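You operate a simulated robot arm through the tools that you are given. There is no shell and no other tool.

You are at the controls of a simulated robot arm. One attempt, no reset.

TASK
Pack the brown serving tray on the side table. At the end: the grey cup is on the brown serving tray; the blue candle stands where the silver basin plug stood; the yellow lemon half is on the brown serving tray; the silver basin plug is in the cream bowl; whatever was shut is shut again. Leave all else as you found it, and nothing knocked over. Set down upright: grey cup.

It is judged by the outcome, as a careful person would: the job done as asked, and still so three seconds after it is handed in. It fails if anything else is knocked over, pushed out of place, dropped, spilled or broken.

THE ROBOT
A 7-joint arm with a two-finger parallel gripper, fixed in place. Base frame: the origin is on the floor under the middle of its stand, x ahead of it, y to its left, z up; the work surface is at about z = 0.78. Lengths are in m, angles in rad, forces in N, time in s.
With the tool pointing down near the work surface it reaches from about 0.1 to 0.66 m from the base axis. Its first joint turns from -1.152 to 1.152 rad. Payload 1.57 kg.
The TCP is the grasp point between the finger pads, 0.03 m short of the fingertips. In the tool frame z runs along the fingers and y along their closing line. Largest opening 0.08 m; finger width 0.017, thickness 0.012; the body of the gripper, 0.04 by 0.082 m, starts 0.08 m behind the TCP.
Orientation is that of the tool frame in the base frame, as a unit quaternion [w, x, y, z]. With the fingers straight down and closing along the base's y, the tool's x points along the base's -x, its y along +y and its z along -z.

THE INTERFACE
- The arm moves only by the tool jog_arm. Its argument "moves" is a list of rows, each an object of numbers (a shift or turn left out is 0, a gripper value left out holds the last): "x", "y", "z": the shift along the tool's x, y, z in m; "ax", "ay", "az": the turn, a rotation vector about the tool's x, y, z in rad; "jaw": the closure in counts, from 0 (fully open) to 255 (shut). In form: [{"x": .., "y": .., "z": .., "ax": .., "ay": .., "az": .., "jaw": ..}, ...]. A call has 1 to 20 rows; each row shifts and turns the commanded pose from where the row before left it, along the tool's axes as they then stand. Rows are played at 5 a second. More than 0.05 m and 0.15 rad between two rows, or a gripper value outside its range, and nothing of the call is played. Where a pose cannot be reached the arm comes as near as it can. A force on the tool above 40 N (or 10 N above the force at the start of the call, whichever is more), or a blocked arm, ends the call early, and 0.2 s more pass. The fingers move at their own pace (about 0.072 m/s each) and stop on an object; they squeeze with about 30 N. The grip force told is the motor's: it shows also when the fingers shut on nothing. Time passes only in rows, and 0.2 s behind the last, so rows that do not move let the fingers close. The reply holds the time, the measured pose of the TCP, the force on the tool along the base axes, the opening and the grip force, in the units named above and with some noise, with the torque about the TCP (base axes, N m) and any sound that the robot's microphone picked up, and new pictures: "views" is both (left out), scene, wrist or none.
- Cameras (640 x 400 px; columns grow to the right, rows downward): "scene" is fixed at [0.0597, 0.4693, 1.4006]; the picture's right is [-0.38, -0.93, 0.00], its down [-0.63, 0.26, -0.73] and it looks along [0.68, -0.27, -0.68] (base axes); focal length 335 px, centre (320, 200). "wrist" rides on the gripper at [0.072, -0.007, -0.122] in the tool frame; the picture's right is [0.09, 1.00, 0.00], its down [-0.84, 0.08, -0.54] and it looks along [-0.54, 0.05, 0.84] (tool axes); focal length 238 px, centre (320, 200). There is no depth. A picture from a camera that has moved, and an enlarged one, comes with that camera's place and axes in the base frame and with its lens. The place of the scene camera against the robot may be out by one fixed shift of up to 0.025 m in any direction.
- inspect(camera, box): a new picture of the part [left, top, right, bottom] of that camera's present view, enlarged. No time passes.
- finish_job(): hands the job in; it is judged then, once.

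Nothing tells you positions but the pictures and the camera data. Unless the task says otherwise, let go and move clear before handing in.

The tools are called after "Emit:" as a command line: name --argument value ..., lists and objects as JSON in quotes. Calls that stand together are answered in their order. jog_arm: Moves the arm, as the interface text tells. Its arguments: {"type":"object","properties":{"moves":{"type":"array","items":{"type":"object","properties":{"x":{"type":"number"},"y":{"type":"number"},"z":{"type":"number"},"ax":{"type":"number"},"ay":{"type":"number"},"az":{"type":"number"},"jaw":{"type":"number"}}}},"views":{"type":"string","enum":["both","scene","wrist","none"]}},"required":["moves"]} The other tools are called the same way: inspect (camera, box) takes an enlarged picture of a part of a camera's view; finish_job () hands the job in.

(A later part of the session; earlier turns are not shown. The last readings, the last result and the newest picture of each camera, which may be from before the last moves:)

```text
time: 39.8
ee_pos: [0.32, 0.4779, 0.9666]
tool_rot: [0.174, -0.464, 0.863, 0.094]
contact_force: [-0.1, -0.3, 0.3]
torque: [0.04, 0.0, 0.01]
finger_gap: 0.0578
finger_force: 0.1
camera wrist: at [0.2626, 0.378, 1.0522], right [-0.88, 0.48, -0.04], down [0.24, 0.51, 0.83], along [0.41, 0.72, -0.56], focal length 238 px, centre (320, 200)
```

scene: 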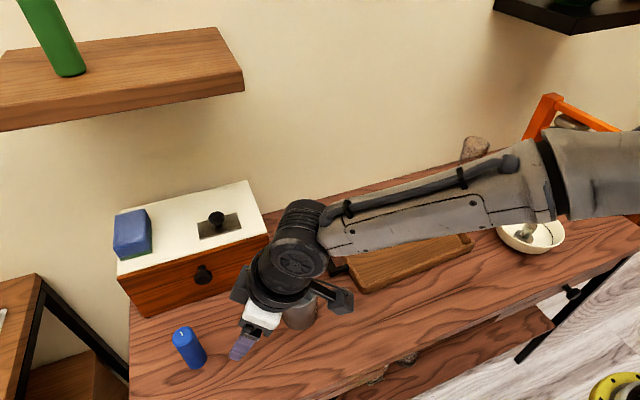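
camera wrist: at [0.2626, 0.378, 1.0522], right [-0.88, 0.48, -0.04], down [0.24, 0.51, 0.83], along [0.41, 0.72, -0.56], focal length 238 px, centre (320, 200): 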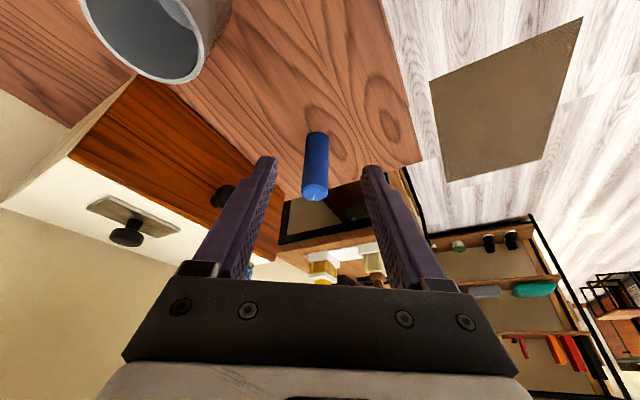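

The candle stands upright at about (0.389, 0.580), matching the plug's old spot. Next is the cup. I'll straighten the tool, turn it back, and hover over the cup with the jaws fully open.

Emit:
jog_arm --moves '[{"ay": 0.1, "jaw": 0}, {"ay": 0.1}, {"ay": 0.1}, {"ay": 0.1}, {"az": 0.1407}, {"az": 0.1407}, {"az": 0.1407}, {"az": 0.1407}, {"az": 0.1407}, {"az": 0.1407}, {"az": 0.1407}, {"x": -0.0277, "y": -0.0315, "z": -0.01}, {"x": -0.0277, "y": -0.0315, "z": -0.01}, {"x": -0.0277, "y": -0.0315, "z": -0.01}, {}, {}]'

Emit:
inspect --camera "wrist" --box '[240, 40, 400, 200]'

Emit:
inspect --camera "scene" --box '[140, 240, 340, 390]'

```text
time: 43.2
ee_pos: [0.4051, 0.3848, 0.9968]
tool_rot: [0.0, -0.001, 1.0, 0.001]
contact_force: [-0.2, -0.5, -0.6]
torque: [-0.01, 0.04, 0.0]
finger_gap: 0.0802
finger_force: 0.1
camera wrist: at [0.3337, 0.3772, 1.1182], right [-0.09, 1.0, 0.0], down [0.84, 0.08, 0.54], along [0.54, 0.05, -0.84], focal length 238 px, centre (320, 200)
```

scene: 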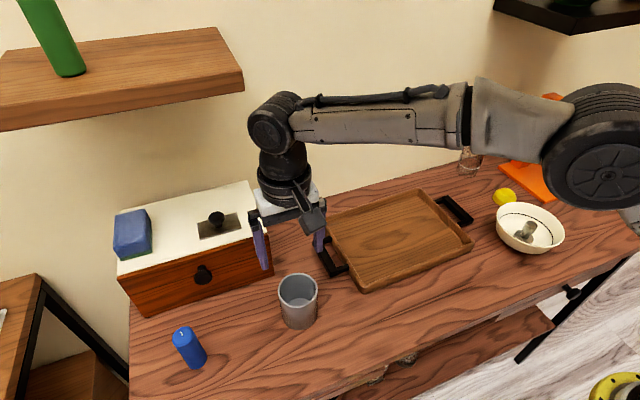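
wrist: 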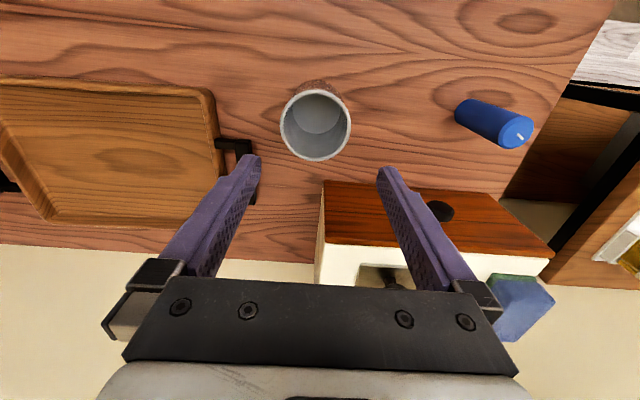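

```text
2.50 times, centred on (320, 120) of wrist
camera zoom: at [0.3337, 0.3772, 1.1182], right [-0.09, 1.0, 0.0], down [0.84, 0.08, 0.54], along [0.54, 0.05, -0.84], focal length 596 px, centre (320, 400)
```

zoom: 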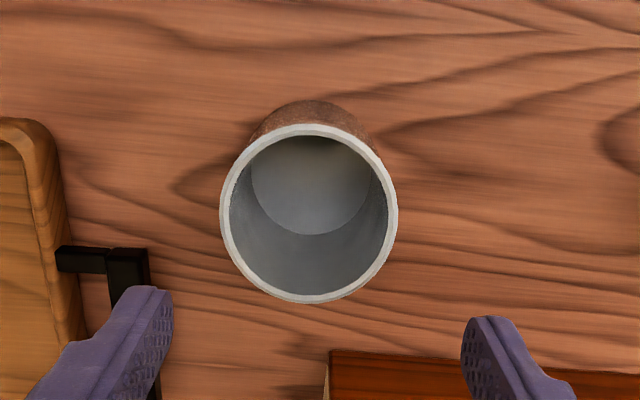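

```text
2.67 times, centred on (240, 315) of scene
camera zoom: at [0.0597, 0.4693, 1.4006], right [-0.38, -0.93, 0.0], down [-0.63, 0.26, -0.73], along [0.68, -0.27, -0.68], focal length 894 px, centre (533, -107)
```

zoom: 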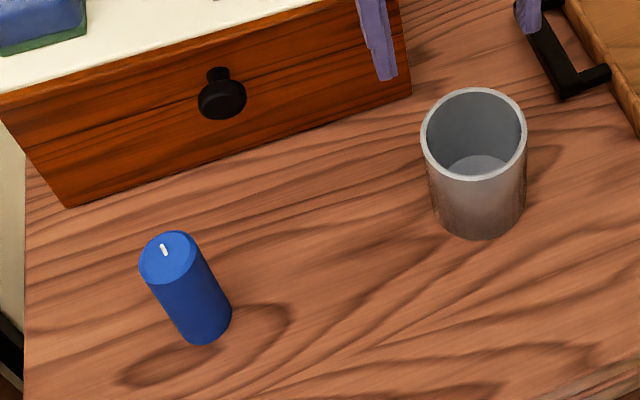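

The cup's rim is about 72 mm across, centred near (0.4005, 0.379) with its top at z ≈ 0.876. It fits inside the 80 mm opening with about 4 mm on each side. I'll come down to just above the rim and check the alignment.

Emit:
jog_arm --moves '[{"x": 0.0026, "y": -0.0028, "z": 0.041}, {"x": 0.0026, "y": -0.0027, "z": 0.041}, {}, {}]' --views "wrist"

Emit:
inspect --camera "wrist" --box '[220, 70, 420, 220]'

Emit:
inspect --camera "scene" --box '[220, 200, 380, 340]'

```text
time: 44.2
ee_pos: [0.4001, 0.3798, 0.9131]
tool_rot: [-0.001, -0.001, 1.0, 0.0]
contact_force: [0.7, 0.1, 0.2]
torque: [-0.01, 0.0, 0.0]
finger_gap: 0.0802
finger_force: 0.1
camera wrist: at [0.3281, 0.3726, 1.0356], right [-0.09, 1.0, 0.0], down [0.84, 0.08, 0.54], along [0.54, 0.05, -0.84], focal length 238 px, centre (320, 200)
```

wrist: 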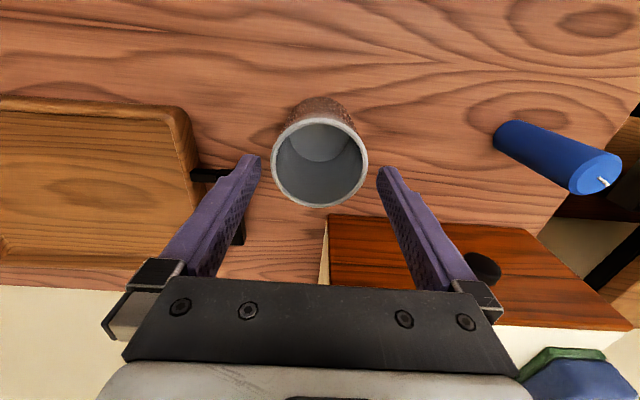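

```text
2.67 times, centred on (320, 145) of wrist
camera zoom: at [0.3281, 0.3726, 1.0356], right [-0.09, 1.0, 0.0], down [0.84, 0.08, 0.54], along [0.54, 0.05, -0.84], focal length 636 px, centre (320, 347)
```

zoom: 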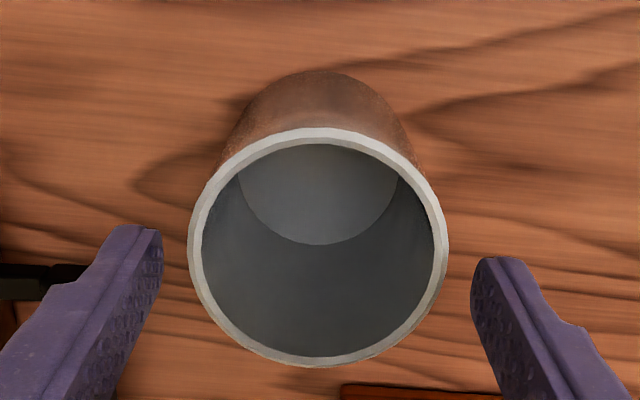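

```text
2.86 times, centred on (300, 270) of scene
camera zoom: at [0.0597, 0.4693, 1.4006], right [-0.38, -0.93, 0.0], down [-0.63, 0.26, -0.73], along [0.68, -0.27, -0.68], focal length 958 px, centre (377, 0)
```

zoom: 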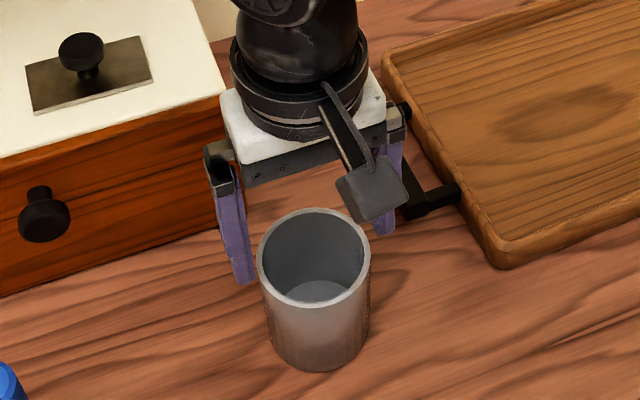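

The fingers straddle the rim within about a millimetre. I'll descend slowly to grip height.

Emit:
jog_arm --moves '[{"y": -0.0005, "z": 0.012}, {"z": 0.015}, {"z": 0.015}, {"z": 0.015}, {"z": 0.013}, {}]'

```text
time: 45.6
ee_pos: [0.3998, 0.376, 0.844]
tool_rot: [0.001, -0.001, 1.0, 0.0]
contact_force: [-0.5, -0.2, 0.1]
torque: [0.0, 0.03, -0.03]
finger_gap: 0.0802
finger_force: 0.0
camera wrist: at [0.3267, 0.369, 0.9684], right [-0.09, 1.0, 0.0], down [0.84, 0.08, 0.54], along [0.54, 0.05, -0.84], focal length 238 px, centre (320, 200)
```

scene: 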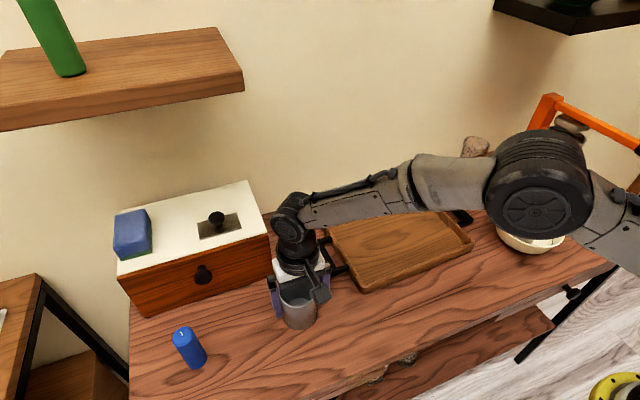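
wrist: 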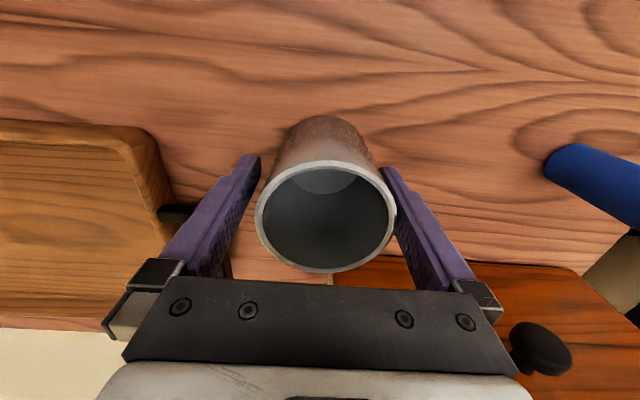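

The cup is between the fingers but about 2.5 mm closer to the right pad. I'll recentre and close.

Emit:
jog_arm --moves '[{"y": 0.0025}, {"z": 0.002}, {"jaw": 255}, {}, {}, {}]' --views "wrist"

```text
time: 47.0
ee_pos: [0.3973, 0.3794, 0.8423]
tool_rot: [0.0, -0.001, 1.0, 0.001]
contact_force: [0.3, 0.0, 1.2]
torque: [0.01, 0.07, 0.01]
finger_gap: 0.071
finger_force: 29.9
camera wrist: at [0.326, 0.3718, 0.9654], right [-0.09, 1.0, 0.0], down [0.84, 0.08, 0.54], along [0.54, 0.05, -0.84], focal length 238 px, centre (320, 200)
```

wrist: 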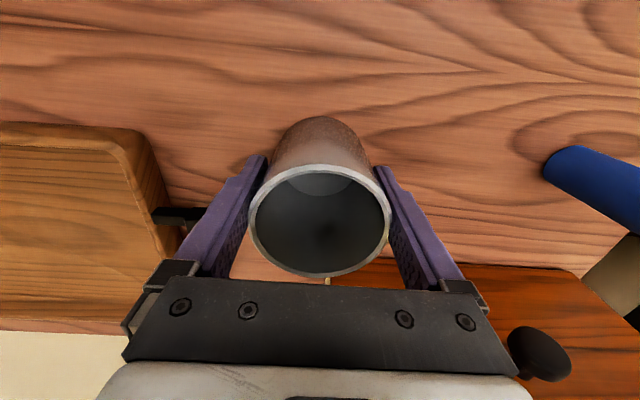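

The cup is gripped at 71 mm. I'll lift it and carry it over the tray.

Emit:
jog_arm --moves '[{"z": -0.02}, {"z": -0.04}, {"z": -0.04}, {"z": -0.04}, {"x": -0.0187, "y": -0.0365}, {"x": -0.0187, "y": -0.0365}, {"x": -0.0187, "y": -0.0365}, {"x": -0.0187, "y": -0.0365}, {"x": -0.0187, "y": -0.0365}, {"x": -0.0187, "y": -0.0365}, {}, {}]'

Emit:
inspect --camera "scene" --box '[290, 150, 490, 310]'

```text
time: 49.6
ee_pos: [0.514, 0.1612, 0.9828]
tool_rot: [0.001, 0.0, 1.0, 0.0]
contact_force: [-0.4, -0.4, -1.8]
torque: [0.03, 0.04, -0.01]
finger_gap: 0.0706
finger_force: 30.2
camera wrist: at [0.4426, 0.1536, 1.1055], right [-0.09, 1.0, 0.0], down [0.84, 0.08, 0.54], along [0.54, 0.05, -0.84], focal length 238 px, centre (320, 200)
```

scene: 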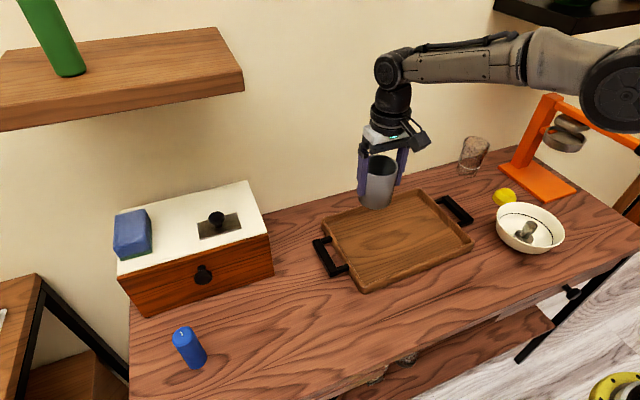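
wrist: 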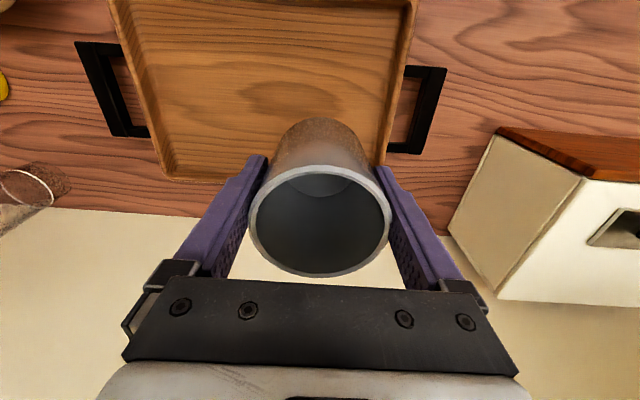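

```text
2.50 times, centred on (390, 230) of scene
camera zoom: at [0.0597, 0.4693, 1.4006], right [-0.38, -0.93, 0.0], down [-0.63, 0.26, -0.73], along [0.68, -0.27, -0.68], focal length 839 px, centre (145, 125)
```

zoom: 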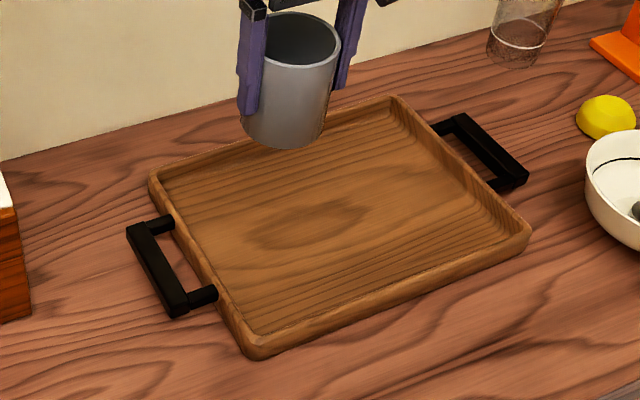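

The tray spans x 0.395–0.62, y -0.055–0.25, so the cup is over a clear spot on its left half. I'll lower most of the way, then feel for contact.

Emit:
jog_arm --moves '[{"z": 0.04}, {"z": 0.04}, {"z": 0.03}, {"z": 0.01}, {}, {}]'

```text
time: 51.0
ee_pos: [0.5108, 0.16, 0.8634]
tool_rot: [0.0, -0.001, 1.0, 0.0]
contact_force: [-0.2, 0.3, -2.0]
torque: [0.05, 0.02, 0.0]
finger_gap: 0.0706
finger_force: 30.0
camera wrist: at [0.4396, 0.1525, 0.9847], right [-0.09, 1.0, 0.0], down [0.84, 0.08, 0.54], along [0.54, 0.05, -0.84], focal length 238 px, centre (320, 200)
```

scene: 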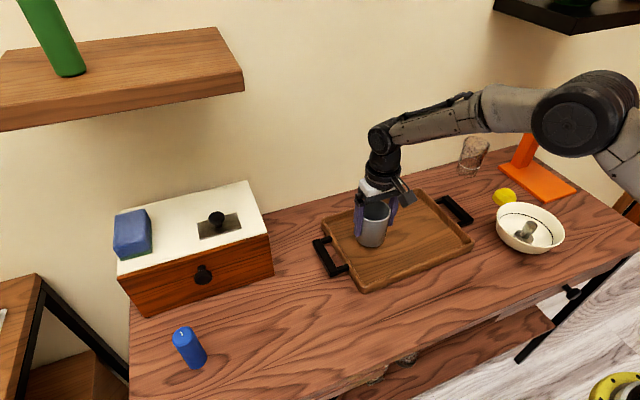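
wrist: 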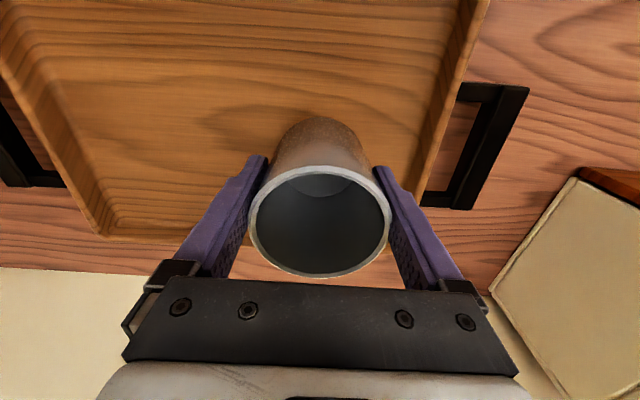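

Emit:
jog_arm --moves '[{"z": 0.003}, {"z": 0.003}, {}]' --views "none"

```text
time: 51.8
ee_pos: [0.5113, 0.1622, 0.8548]
tool_rot: [0.0, -0.001, 1.0, 0.0]
contact_force: [-0.4, 0.2, -1.6]
torque: [-0.03, 0.0, -0.02]
finger_gap: 0.0704
finger_force: 29.5
```

No contact yet. I'll keep lowering in small steps.

Emit:
jog_arm --moves '[{"z": 0.002}, {"z": 0.0015}, {}]' --views "none"

```text
time: 52.6
ee_pos: [0.5103, 0.162, 0.8515]
tool_rot: [-0.001, -0.001, 1.0, 0.001]
contact_force: [-0.3, 1.2, -1.6]
torque: [-0.01, 0.04, 0.04]
finger_gap: 0.0703
finger_force: 30.1
```

Emit:
jog_arm --moves '[{"z": 0.0015}, {"z": 0.0015}, {}]' --views "none"

Emit:
inspect --camera "scene" --box '[320, 170, 440, 270]'

```text
time: 53.4
ee_pos: [0.512, 0.1614, 0.8505]
tool_rot: [0.0, -0.001, 1.0, 0.001]
contact_force: [-5.9, -0.3, 12.3]
torque: [0.01, 0.35, 0.02]
finger_gap: 0.0703
finger_force: 30.1
```

```text
4.00 times, centred on (380, 220) of scene
camera zoom: at [0.0594, 0.4692, 1.4007], right [-0.38, -0.93, 0.0], down [-0.63, 0.26, -0.73], along [0.68, -0.27, -0.68], focal length 1342 px, centre (80, 120)
```

zoom: 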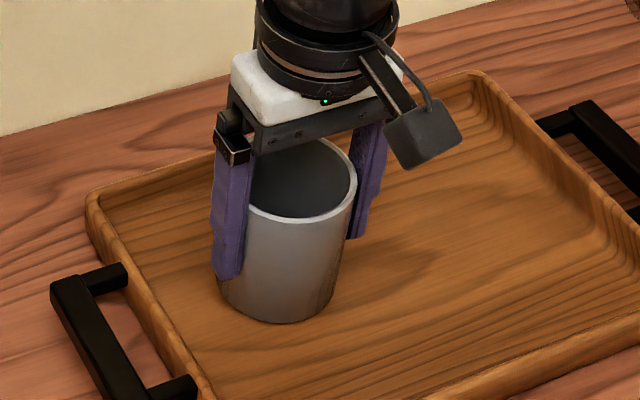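

The cup is on the tray floor. I'll ease up half a millimetre, open fully, and rise straight up.

Emit:
jog_arm --moves '[{"z": -0.0008}, {"jaw": 0}, {}, {}, {"z": -0.01}, {"z": -0.02}, {"z": -0.04}, {"z": -0.04}, {"z": -0.03}, {}]'

```text
time: 55.6
ee_pos: [0.5096, 0.1599, 0.9898]
tool_rot: [0.0, -0.001, 1.0, 0.0]
contact_force: [0.4, 0.7, -0.5]
torque: [0.0, 0.02, -0.02]
finger_gap: 0.08
finger_force: 0.1
camera wrist: at [0.4383, 0.153, 1.1127], right [-0.09, 1.0, 0.0], down [0.84, 0.08, 0.54], along [0.54, 0.05, -0.84], focal length 238 px, centre (320, 200)
```

scene: 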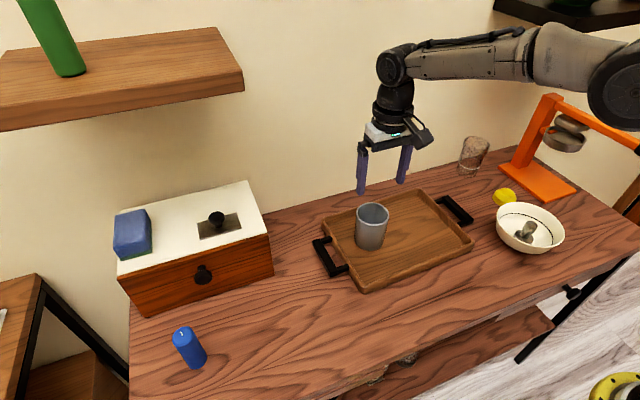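
wrist: 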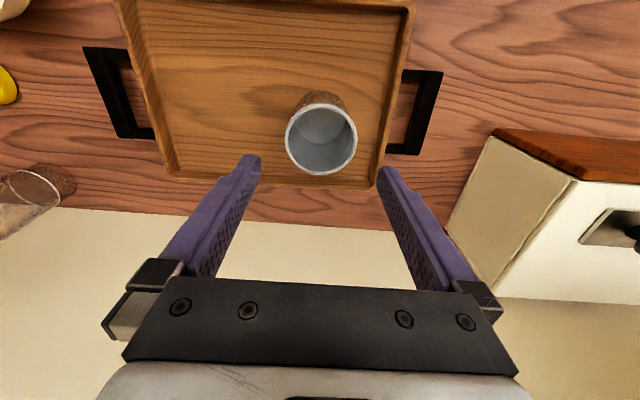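

The cup is standing upright on the tray. Last is the lemon half at about (0.506, -0.25), so I'll travel over to it at height and look.

Emit:
jog_arm --moves '[{"y": -0.041}, {"y": -0.041}, {"y": -0.041}, {"y": -0.041}, {"y": -0.041}, {"y": -0.041}, {"y": -0.041}, {"y": -0.041}, {"y": -0.041}, {"y": -0.041}, {}, {}]'

Emit:
inspect --camera "wrist" --box '[220, 50, 420, 210]'

Emit:
inspect --camera "scene" --box '[430, 130, 610, 260]'

```text
time: 58.0
ee_pos: [0.5405, -0.1709, 0.9937]
tool_rot: [0.003, -0.073, 0.997, -0.001]
contact_force: [-0.2, 0.2, -0.4]
torque: [-0.04, -0.02, 0.0]
finger_gap: 0.0798
finger_force: 0.1
stopped in row 11: the arm was blocked; the commanded pose is now the measured one
camera wrist: at [0.4692, -0.1886, 1.1164], right [-0.24, 0.97, 0.0], down [0.81, 0.2, 0.55], along [0.53, 0.13, -0.84], focal length 238 px, centre (320, 200)
```

scene: 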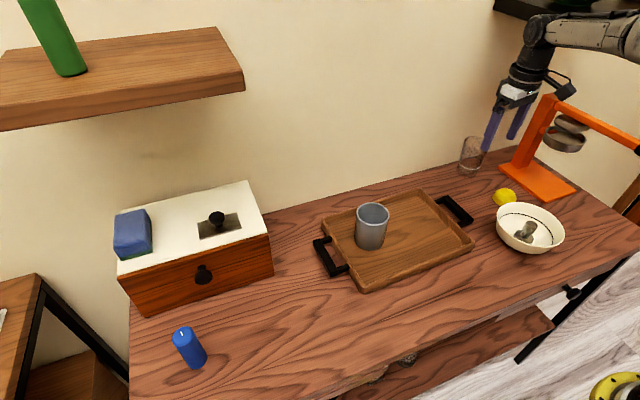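
wrist: 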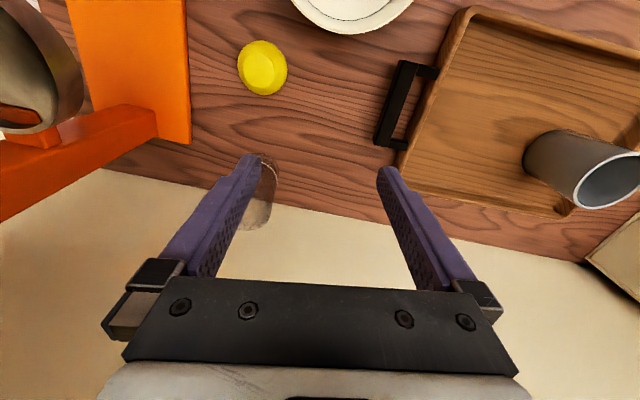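

```text
2.50 times, centred on (320, 130) of wrist
camera zoom: at [0.4692, -0.1886, 1.1164], right [-0.24, 0.97, 0.0], down [0.81, 0.2, 0.55], along [0.53, 0.13, -0.84], focal length 596 px, centre (320, 375)
```

zoom: 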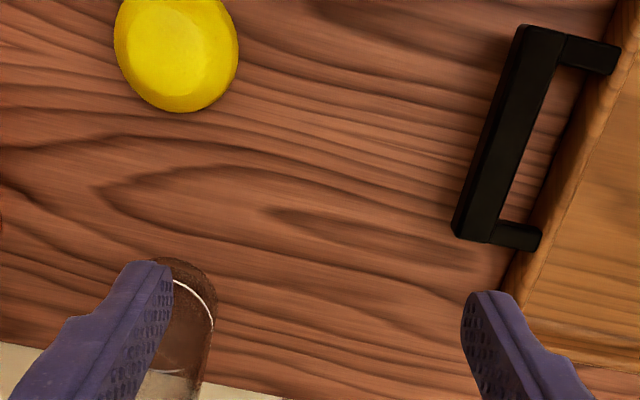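

```text
3.08 times, centred on (520, 195) of scene
camera zoom: at [0.0599, 0.4702, 1.4002], right [-0.38, -0.93, 0.0], down [-0.63, 0.26, -0.73], along [0.68, -0.28, -0.68], focal length 1032 px, centre (-295, 215)
```

zoom: 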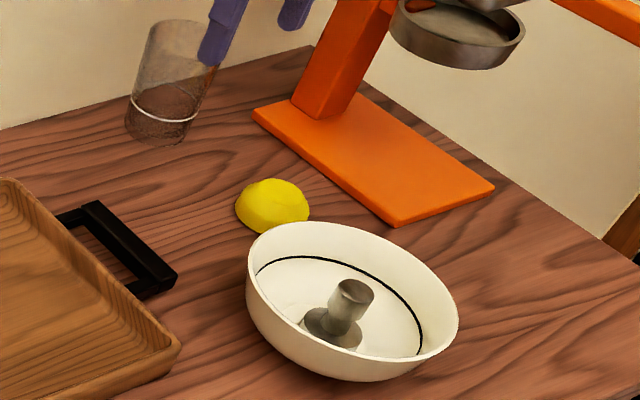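

The arm was blocked: its wrist seems to have met the dark wall shelf at the upper right while I travelled too high. I'll look at that shelf closely before backing off the way I came.

Emit:
inspect --camera "scene" --box '[440, 0, 640, 130]'

```text
3.08 times, centred on (540, 65) of scene
camera zoom: at [0.0599, 0.4702, 1.4002], right [-0.38, -0.93, 0.0], down [-0.63, 0.26, -0.73], along [0.68, -0.28, -0.68], focal length 1032 px, centre (-357, 615)
```

zoom: 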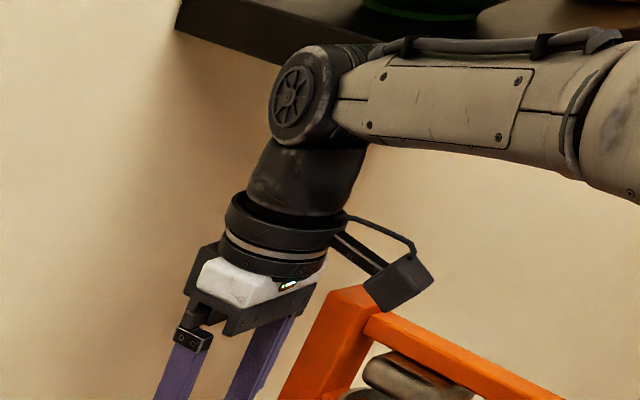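

The wrist joint is right against the shelf's end, and the item on the shelf still looks in place. I'll back off directly away from it.

Emit:
jog_arm --moves '[{"y": 0.02}, {"y": 0.03}, {"y": 0.03}, {"y": 0.03}, {"x": 0.03}, {"x": 0.04}, {"x": 0.04}, {}, {}]'

Emit:
inspect --camera "scene" --box '[440, 0, 640, 130]'

```text
time: 60.0
ee_pos: [0.4105, -0.0805, 0.991]
tool_rot: [0.002, -0.069, 0.998, 0.0]
contact_force: [0.0, -0.5, -0.1]
torque: [0.01, -0.02, 0.02]
finger_gap: 0.0802
finger_force: 0.1
camera wrist: at [0.3411, -0.0982, 1.1137], right [-0.23, 0.97, 0.0], down [0.82, 0.19, 0.54], along [0.53, 0.12, -0.84], focal length 238 px, centre (320, 200)
```

scene: 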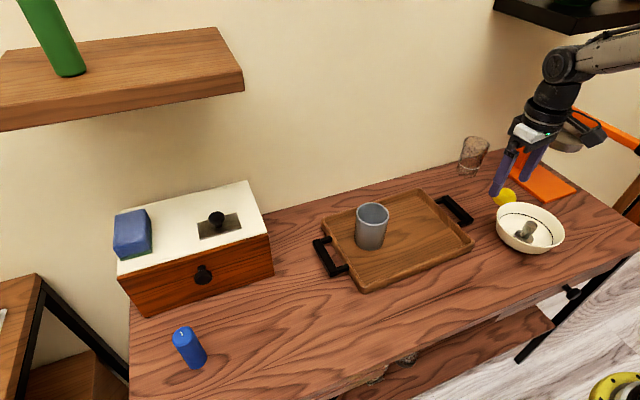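
wrist: 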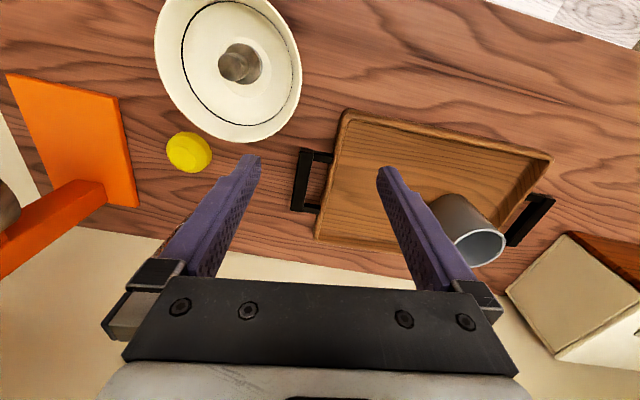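

```text
3.08 times, centred on (540, 65) of scene
camera zoom: at [0.0597, 0.4693, 1.4006], right [-0.38, -0.93, 0.0], down [-0.63, 0.26, -0.73], along [0.68, -0.27, -0.68], focal length 1032 px, centre (-357, 615)
```

zoom: 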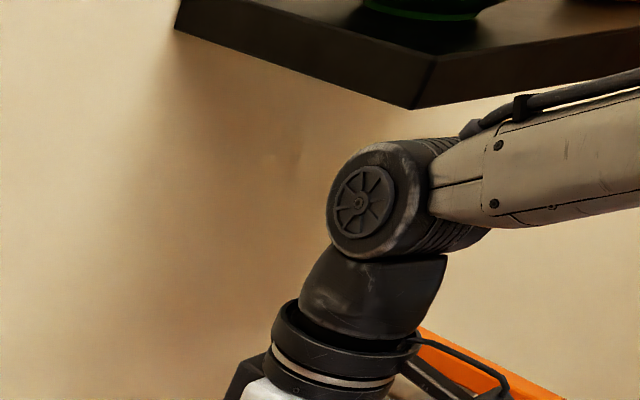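

The shelf and its contents look undisturbed, and the arm is free again. For the lemon I'll use the outward tilt and stay low, which keeps the wrist in front of the shelf. First I'll study the lemon closely.

Emit:
inspect --camera "wrist" --box '[140, 110, 240, 190]'

Emit:
inspect --camera "scene" --box '[470, 160, 570, 250]'

```text
5.00 times, centred on (190, 150) of wrist
camera zoom: at [0.3411, -0.0982, 1.1137], right [-0.23, 0.97, 0.0], down [0.82, 0.19, 0.54], along [0.53, 0.12, -0.84], focal length 1192 px, centre (970, 450)
```

zoom: 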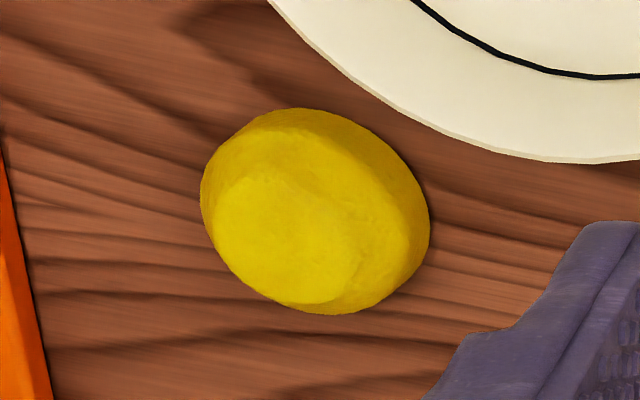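

```text
4.44 times, centred on (520, 205) of scene
camera zoom: at [0.0597, 0.4693, 1.4006], right [-0.38, -0.93, 0.0], down [-0.63, 0.26, -0.73], along [0.68, -0.27, -0.68], focal length 1491 px, centre (-569, 178)
```

zoom: 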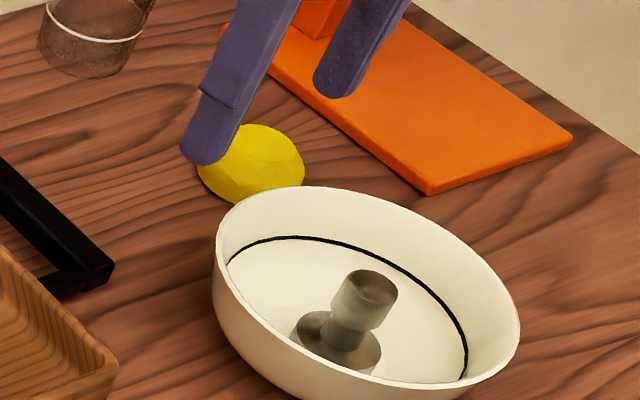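

The lemon is a squat truncated dome at about (0.51, -0.25), roughly 58 mm wide at the base. I'll turn the tool to face it, tilt 0.4 rad outward, and approach low from the robot's side, keeping the wrist clear of the shelf.

Emit:
jog_arm --moves '[{"az": 0.1485}, {"az": 0.1485}, {"az": 0.1485}, {"az": 0.1485}, {"ay": -0.1}, {"ay": -0.1}, {"ay": -0.1}, {"ay": -0.1}, {"x": -0.0248, "y": -0.0217, "z": 0.025}, {"x": -0.0248, "y": -0.0217, "z": 0.025}, {"x": -0.0248, "y": -0.0217, "z": 0.025}, {"x": -0.0248, "y": -0.0217, "z": 0.025}, {"x": -0.0248, "y": -0.0217, "z": 0.025}, {}, {}]'

Emit:
inspect --camera "wrist" --box '[220, 0, 420, 160]'

Emit:
inspect --camera "scene" --box '[440, 20, 640, 240]'

```text
time: 63.2
ee_pos: [0.5123, -0.2496, 0.9284]
tool_rot: [0.195, 0.221, 0.955, -0.045]
contact_force: [0.6, -0.3, 0.6]
torque: [0.0, 0.02, 0.01]
finger_gap: 0.0799
finger_force: 0.0
camera wrist: at [0.4064, -0.2059, 1.0127], right [0.36, 0.93, -0.03], down [0.53, -0.18, 0.83], along [0.76, -0.32, -0.56], focal length 238 px, centre (320, 200)
```

scene: 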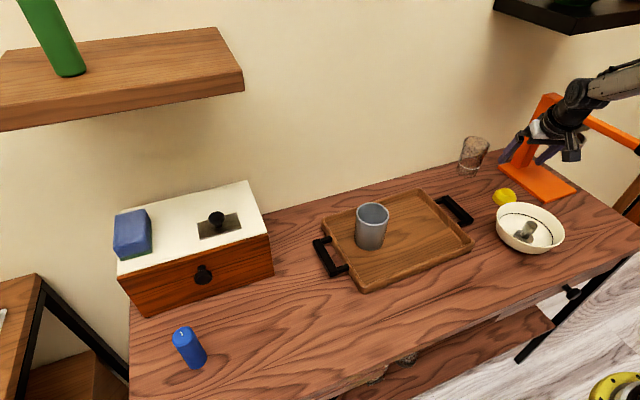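
wrist: 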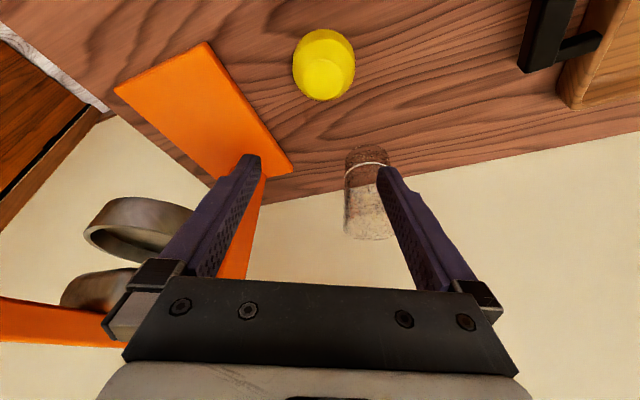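

```text
2.50 times, centred on (320, 80) of wrist
camera zoom: at [0.4064, -0.2059, 1.0127], right [0.36, 0.93, -0.03], down [0.53, -0.18, 0.83], along [0.76, -0.32, -0.56], focal length 596 px, centre (320, 500)
```

zoom: 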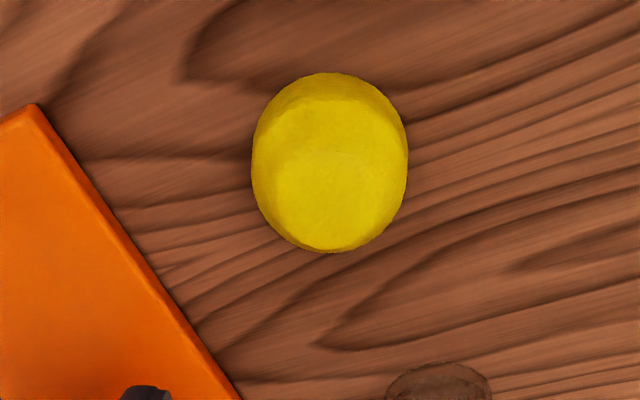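

```text
1.82 times, centred on (540, 130) of scene
camera zoom: at [0.0597, 0.4693, 1.4006], right [-0.38, -0.93, 0.0], down [-0.63, 0.26, -0.73], along [0.68, -0.27, -0.68], focal length 610 px, centre (-80, 327)
```

zoom: 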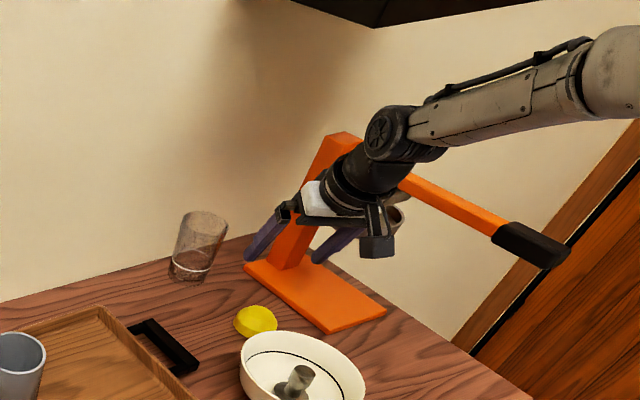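

I'm above the lemon with the wrist well in front of and below the shelf. I'll descend around it to just above grip height.

Emit:
jog_arm --moves '[{"x": 0.0169, "y": -0.0008, "z": 0.0285}, {"x": 0.0169, "y": -0.0008, "z": 0.0285}, {"x": 0.0169, "y": -0.0008, "z": 0.0285}, {}, {}]'

Emit:
inspect --camera "scene" --box '[460, 100, 600, 250]'

```text
time: 64.4
ee_pos: [0.4999, -0.2465, 0.8254]
tool_rot: [0.195, 0.221, 0.955, -0.044]
contact_force: [-0.3, 0.0, -0.2]
torque: [-0.02, -0.01, 0.0]
finger_gap: 0.0798
finger_force: 0.0
camera wrist: at [0.3945, -0.2035, 0.9104], right [0.36, 0.93, -0.03], down [0.53, -0.18, 0.83], along [0.76, -0.32, -0.56], focal length 238 px, centre (320, 200)
```

scene: 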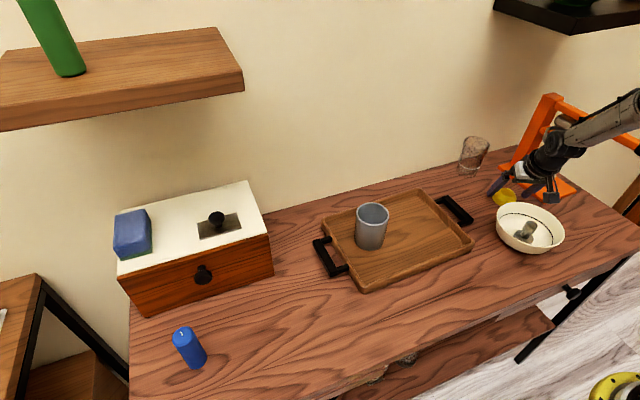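
wrist: 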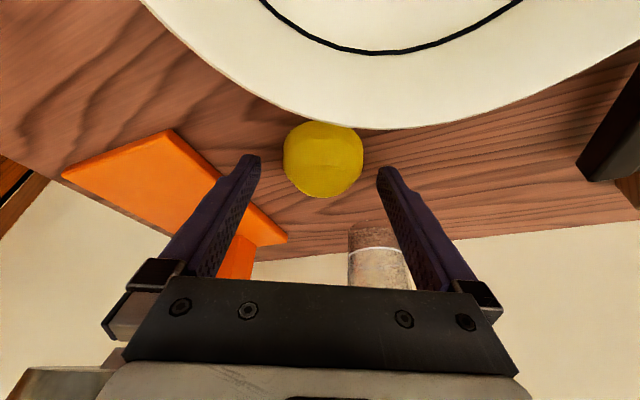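

```text
2.67 times, centred on (530, 175) of scene
camera zoom: at [0.0597, 0.4693, 1.4006], right [-0.38, -0.93, 0.0], down [-0.63, 0.26, -0.73], along [0.68, -0.27, -0.68], focal length 894 px, centre (-240, 267)
```

zoom: 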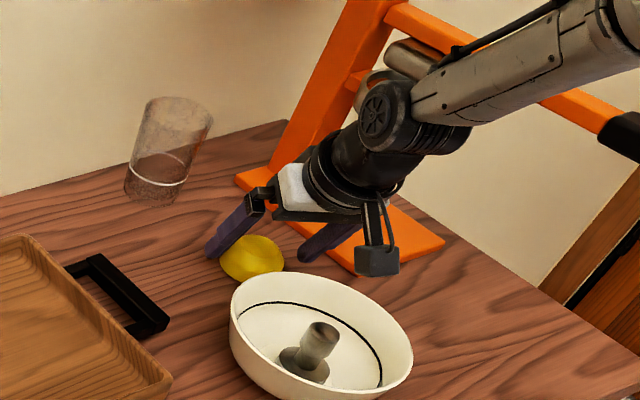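

The lemon is centred between the fingers. I'll drop the last 12 mm and close.

Emit:
jog_arm --moves '[{"x": 0.0035, "y": 0.0005, "z": 0.005}, {"x": 0.0034, "y": 0.0005, "z": 0.005}, {}, {"jaw": 255}, {}, {}, {}]'

Emit:
inspect --camera "wrist" --box '[230, 90, 430, 240]'

Emit:
inspect --camera "scene" --box '[460, 140, 580, 240]'

```text
time: 66.0
ee_pos: [0.4998, -0.2449, 0.814]
tool_rot: [0.196, 0.221, 0.954, -0.044]
contact_force: [0.5, 0.6, -0.3]
torque: [-0.01, -0.01, 0.01]
finger_gap: 0.0553
finger_force: 30.0
camera wrist: at [0.3933, -0.2015, 0.8987], right [0.36, 0.93, -0.03], down [0.53, -0.18, 0.83], along [0.76, -0.32, -0.56], focal length 238 px, centre (320, 200)
```

scene: 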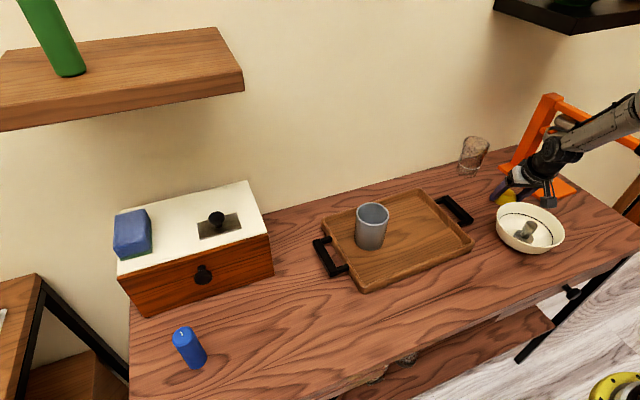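
wrist: 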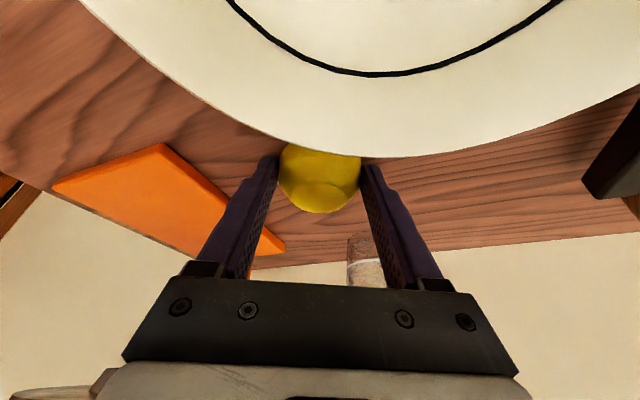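

```text
2.67 times, centred on (330, 165) of wrist
camera zoom: at [0.3933, -0.2015, 0.8987], right [0.36, 0.93, -0.03], down [0.53, -0.18, 0.83], along [0.76, -0.32, -0.56], focal length 636 px, centre (293, 293)
```

zoom: 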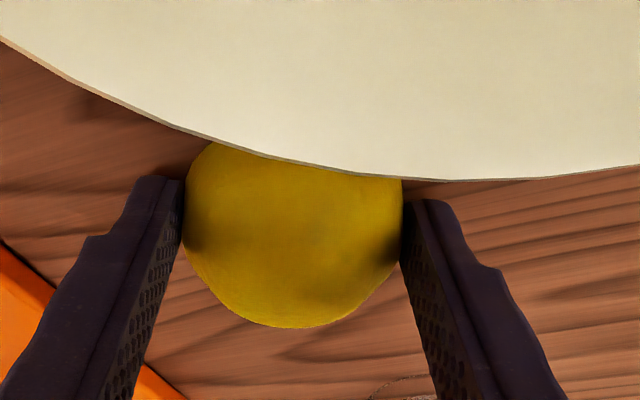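

```text
4.00 times, centred on (520, 190) of scene
camera zoom: at [0.0597, 0.4693, 1.4006], right [-0.38, -0.93, 0.0], down [-0.63, 0.26, -0.73], along [0.68, -0.27, -0.68], focal length 1342 px, centre (-480, 240)
```

zoom: 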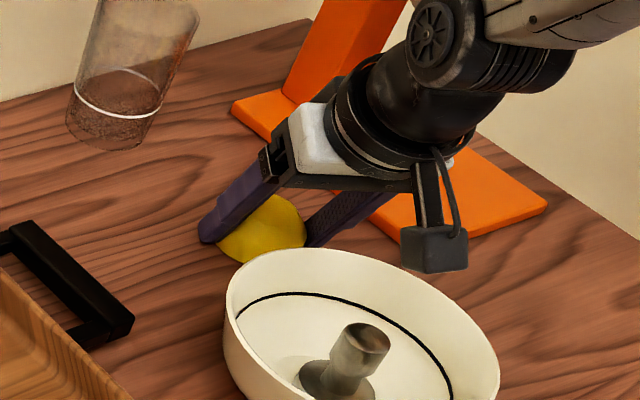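

The lemon is gripped at 55 mm. I'll lift it gently and check that it holds.

Emit:
jog_arm --moves '[{"x": -0.0058, "z": -0.0138}, {"x": -0.0078, "z": -0.0184}, {"x": -0.0117, "z": -0.0276}, {"x": -0.0156, "z": -0.0368}, {}]'

```text
time: 67.2
ee_pos: [0.4982, -0.246, 0.9208]
tool_rot: [0.194, 0.221, 0.955, -0.043]
contact_force: [-0.6, 0.1, -0.5]
torque: [0.02, 0.01, 0.01]
finger_gap: 0.0556
finger_force: 29.3
camera wrist: at [0.3929, -0.2026, 1.006], right [0.36, 0.93, -0.03], down [0.53, -0.18, 0.83], along [0.76, -0.32, -0.56], focal length 238 px, centre (320, 200)
```

scene: 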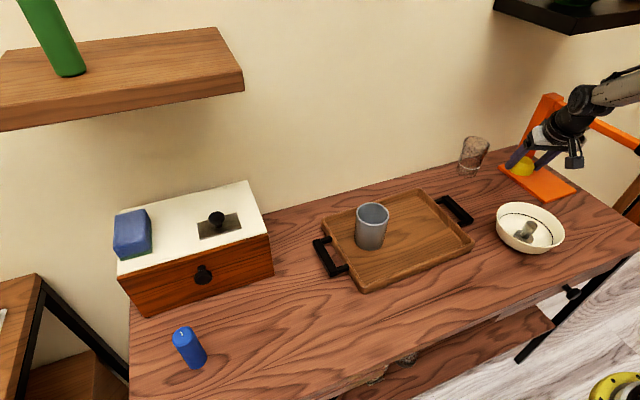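
wrist: 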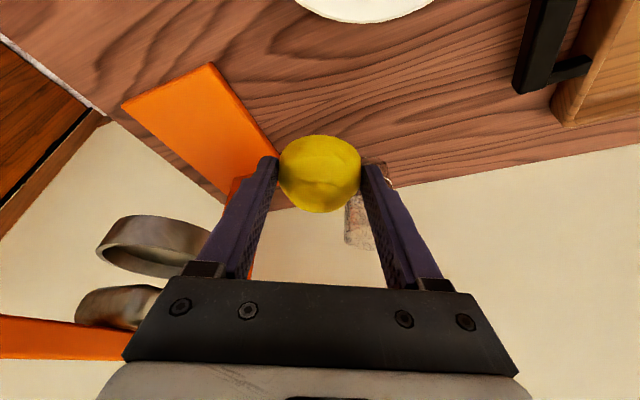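

The lemon lifted cleanly. I'll carry it sideways over to the right half of the tray at this moderate height.

Emit:
jog_arm --moves '[{"x": 0.01776, "y": 0.03587, "z": -0.00751}, {"x": 0.01776, "y": 0.03587, "z": -0.00751}, {"x": 0.01776, "y": 0.03587, "z": -0.00751}, {"x": 0.01776, "y": 0.03587, "z": -0.00751}, {"x": 0.01776, "y": 0.03587, "z": -0.00751}, {"x": 0.01776, "y": 0.03587, "z": -0.00751}, {"x": 0.01776, "y": 0.03587, "z": -0.00751}, {}, {}]'

Emit:
inspect --camera "scene" --box '[310, 120, 500, 310]'

```text
time: 69.2
ee_pos: [0.4839, 0.0395, 0.9209]
tool_rot: [0.196, 0.221, 0.954, -0.044]
contact_force: [-0.6, 0.5, -0.9]
torque: [0.03, 0.01, -0.03]
finger_gap: 0.0551
finger_force: 29.8
camera wrist: at [0.3787, 0.0831, 1.0056], right [0.36, 0.93, -0.03], down [0.53, -0.18, 0.83], along [0.76, -0.32, -0.56], focal length 238 px, centre (320, 200)
```

scene: 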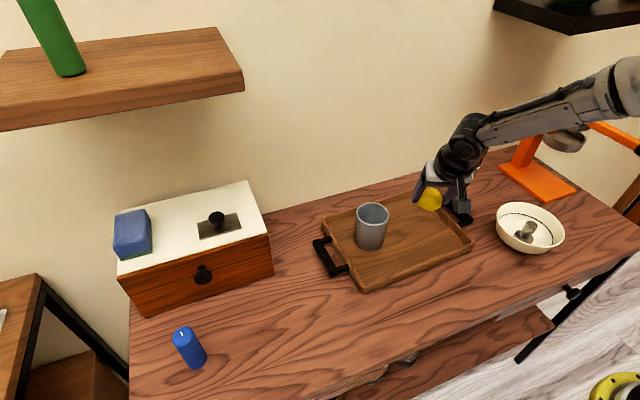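
wrist: 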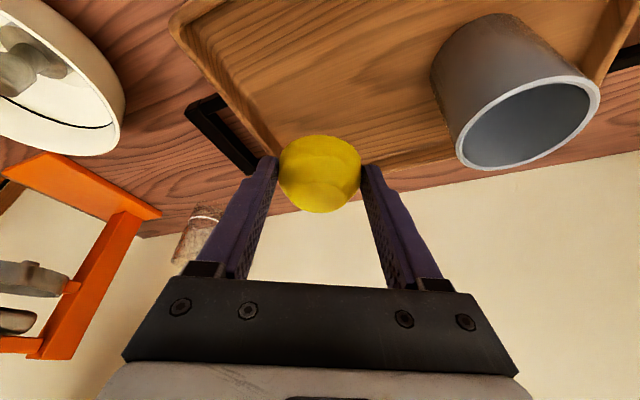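

```text
2.11 times, centred on (405, 215) of scene
camera zoom: at [0.0597, 0.4693, 1.4006], right [-0.38, -0.93, 0.0], down [-0.63, 0.26, -0.73], along [0.68, -0.27, -0.68], focal length 706 px, centre (141, 168)
```

zoom: 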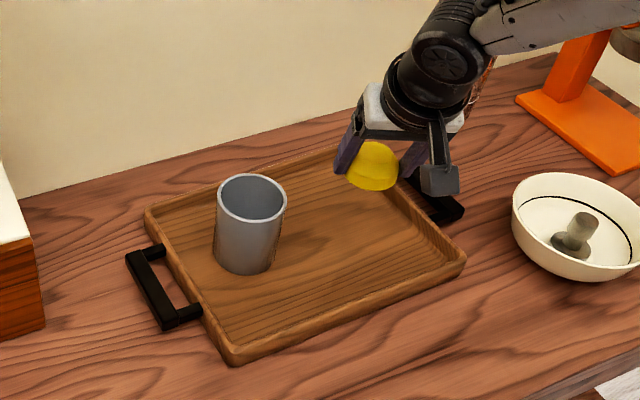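

The lemon is over the right half of the tray, clear of the cup and the rims. I'll lower most of the way, then feel for contact.

Emit:
jog_arm --moves '[{"x": 0.01195, "z": 0.02827}, {"x": 0.01195, "z": 0.02827}, {"x": 0.01195, "z": 0.02827}, {}, {}]' --views "wrist"

```text
time: 70.4
ee_pos: [0.4861, 0.0419, 0.8297]
tool_rot: [0.196, 0.222, 0.954, -0.045]
contact_force: [-0.3, 0.0, -0.8]
torque: [-0.04, 0.0, -0.05]
finger_gap: 0.0555
finger_force: 30.3
camera wrist: at [0.381, 0.0851, 0.9155], right [0.36, 0.93, -0.03], down [0.53, -0.18, 0.83], along [0.76, -0.32, -0.56], focal length 238 px, centre (320, 200)
```

wrist: 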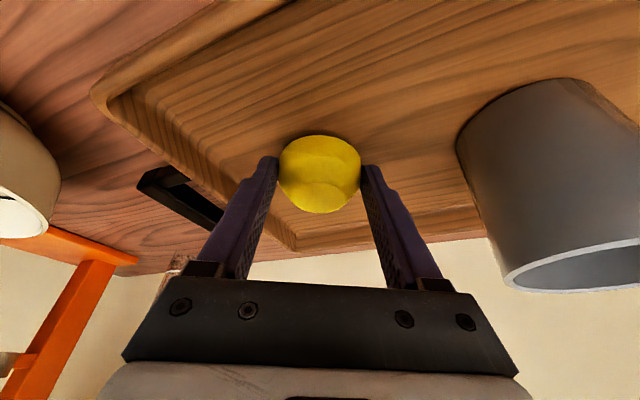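

Emit:
jog_arm --moves '[{"x": 0.0012, "z": 0.0028}, {"x": 0.0012, "z": 0.0028}, {"x": 0.0006, "z": 0.0014}, {}]' --views "none"

```text
time: 71.4
ee_pos: [0.4882, 0.0402, 0.8218]
tool_rot: [0.196, 0.221, 0.954, -0.043]
contact_force: [-4.8, -2.6, 12.8]
torque: [-0.2, 0.18, -0.08]
finger_gap: 0.055
finger_force: 30.6
```

The lemon is resting on the tray floor. I'll ease up slightly, release, and rise straight up.

Emit:
jog_arm --moves '[{"x": -0.0003, "z": -0.0007}, {"jaw": 20}, {}, {}, {"x": -0.0039, "z": -0.0092}, {"x": -0.0078, "z": -0.0184}, {"x": -0.0117, "z": -0.0276}, {"x": -0.0156, "z": -0.0368}, {}]'

```text
time: 73.4
ee_pos: [0.4874, 0.0421, 0.9219]
tool_rot: [0.194, 0.221, 0.955, -0.043]
contact_force: [1.0, -0.7, -0.1]
torque: [-0.02, 0.01, -0.02]
finger_gap: 0.0738
finger_force: 0.1
camera wrist: at [0.3822, 0.0851, 1.0064], right [0.36, 0.93, -0.04], down [0.54, -0.18, 0.83], along [0.76, -0.32, -0.56], focal length 238 px, centre (320, 200)
```

scene: 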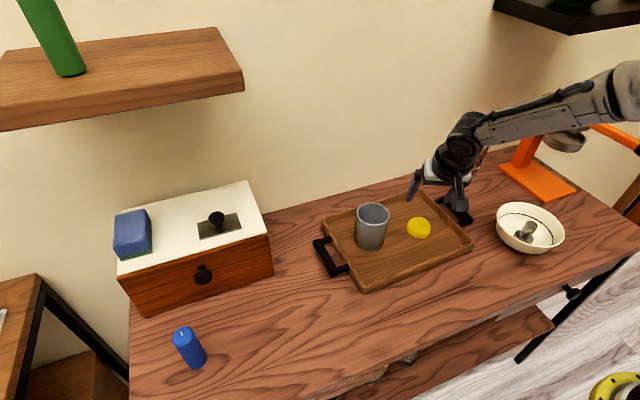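
wrist: 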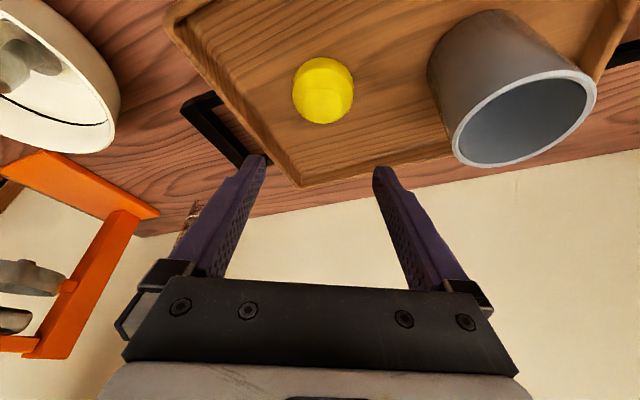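

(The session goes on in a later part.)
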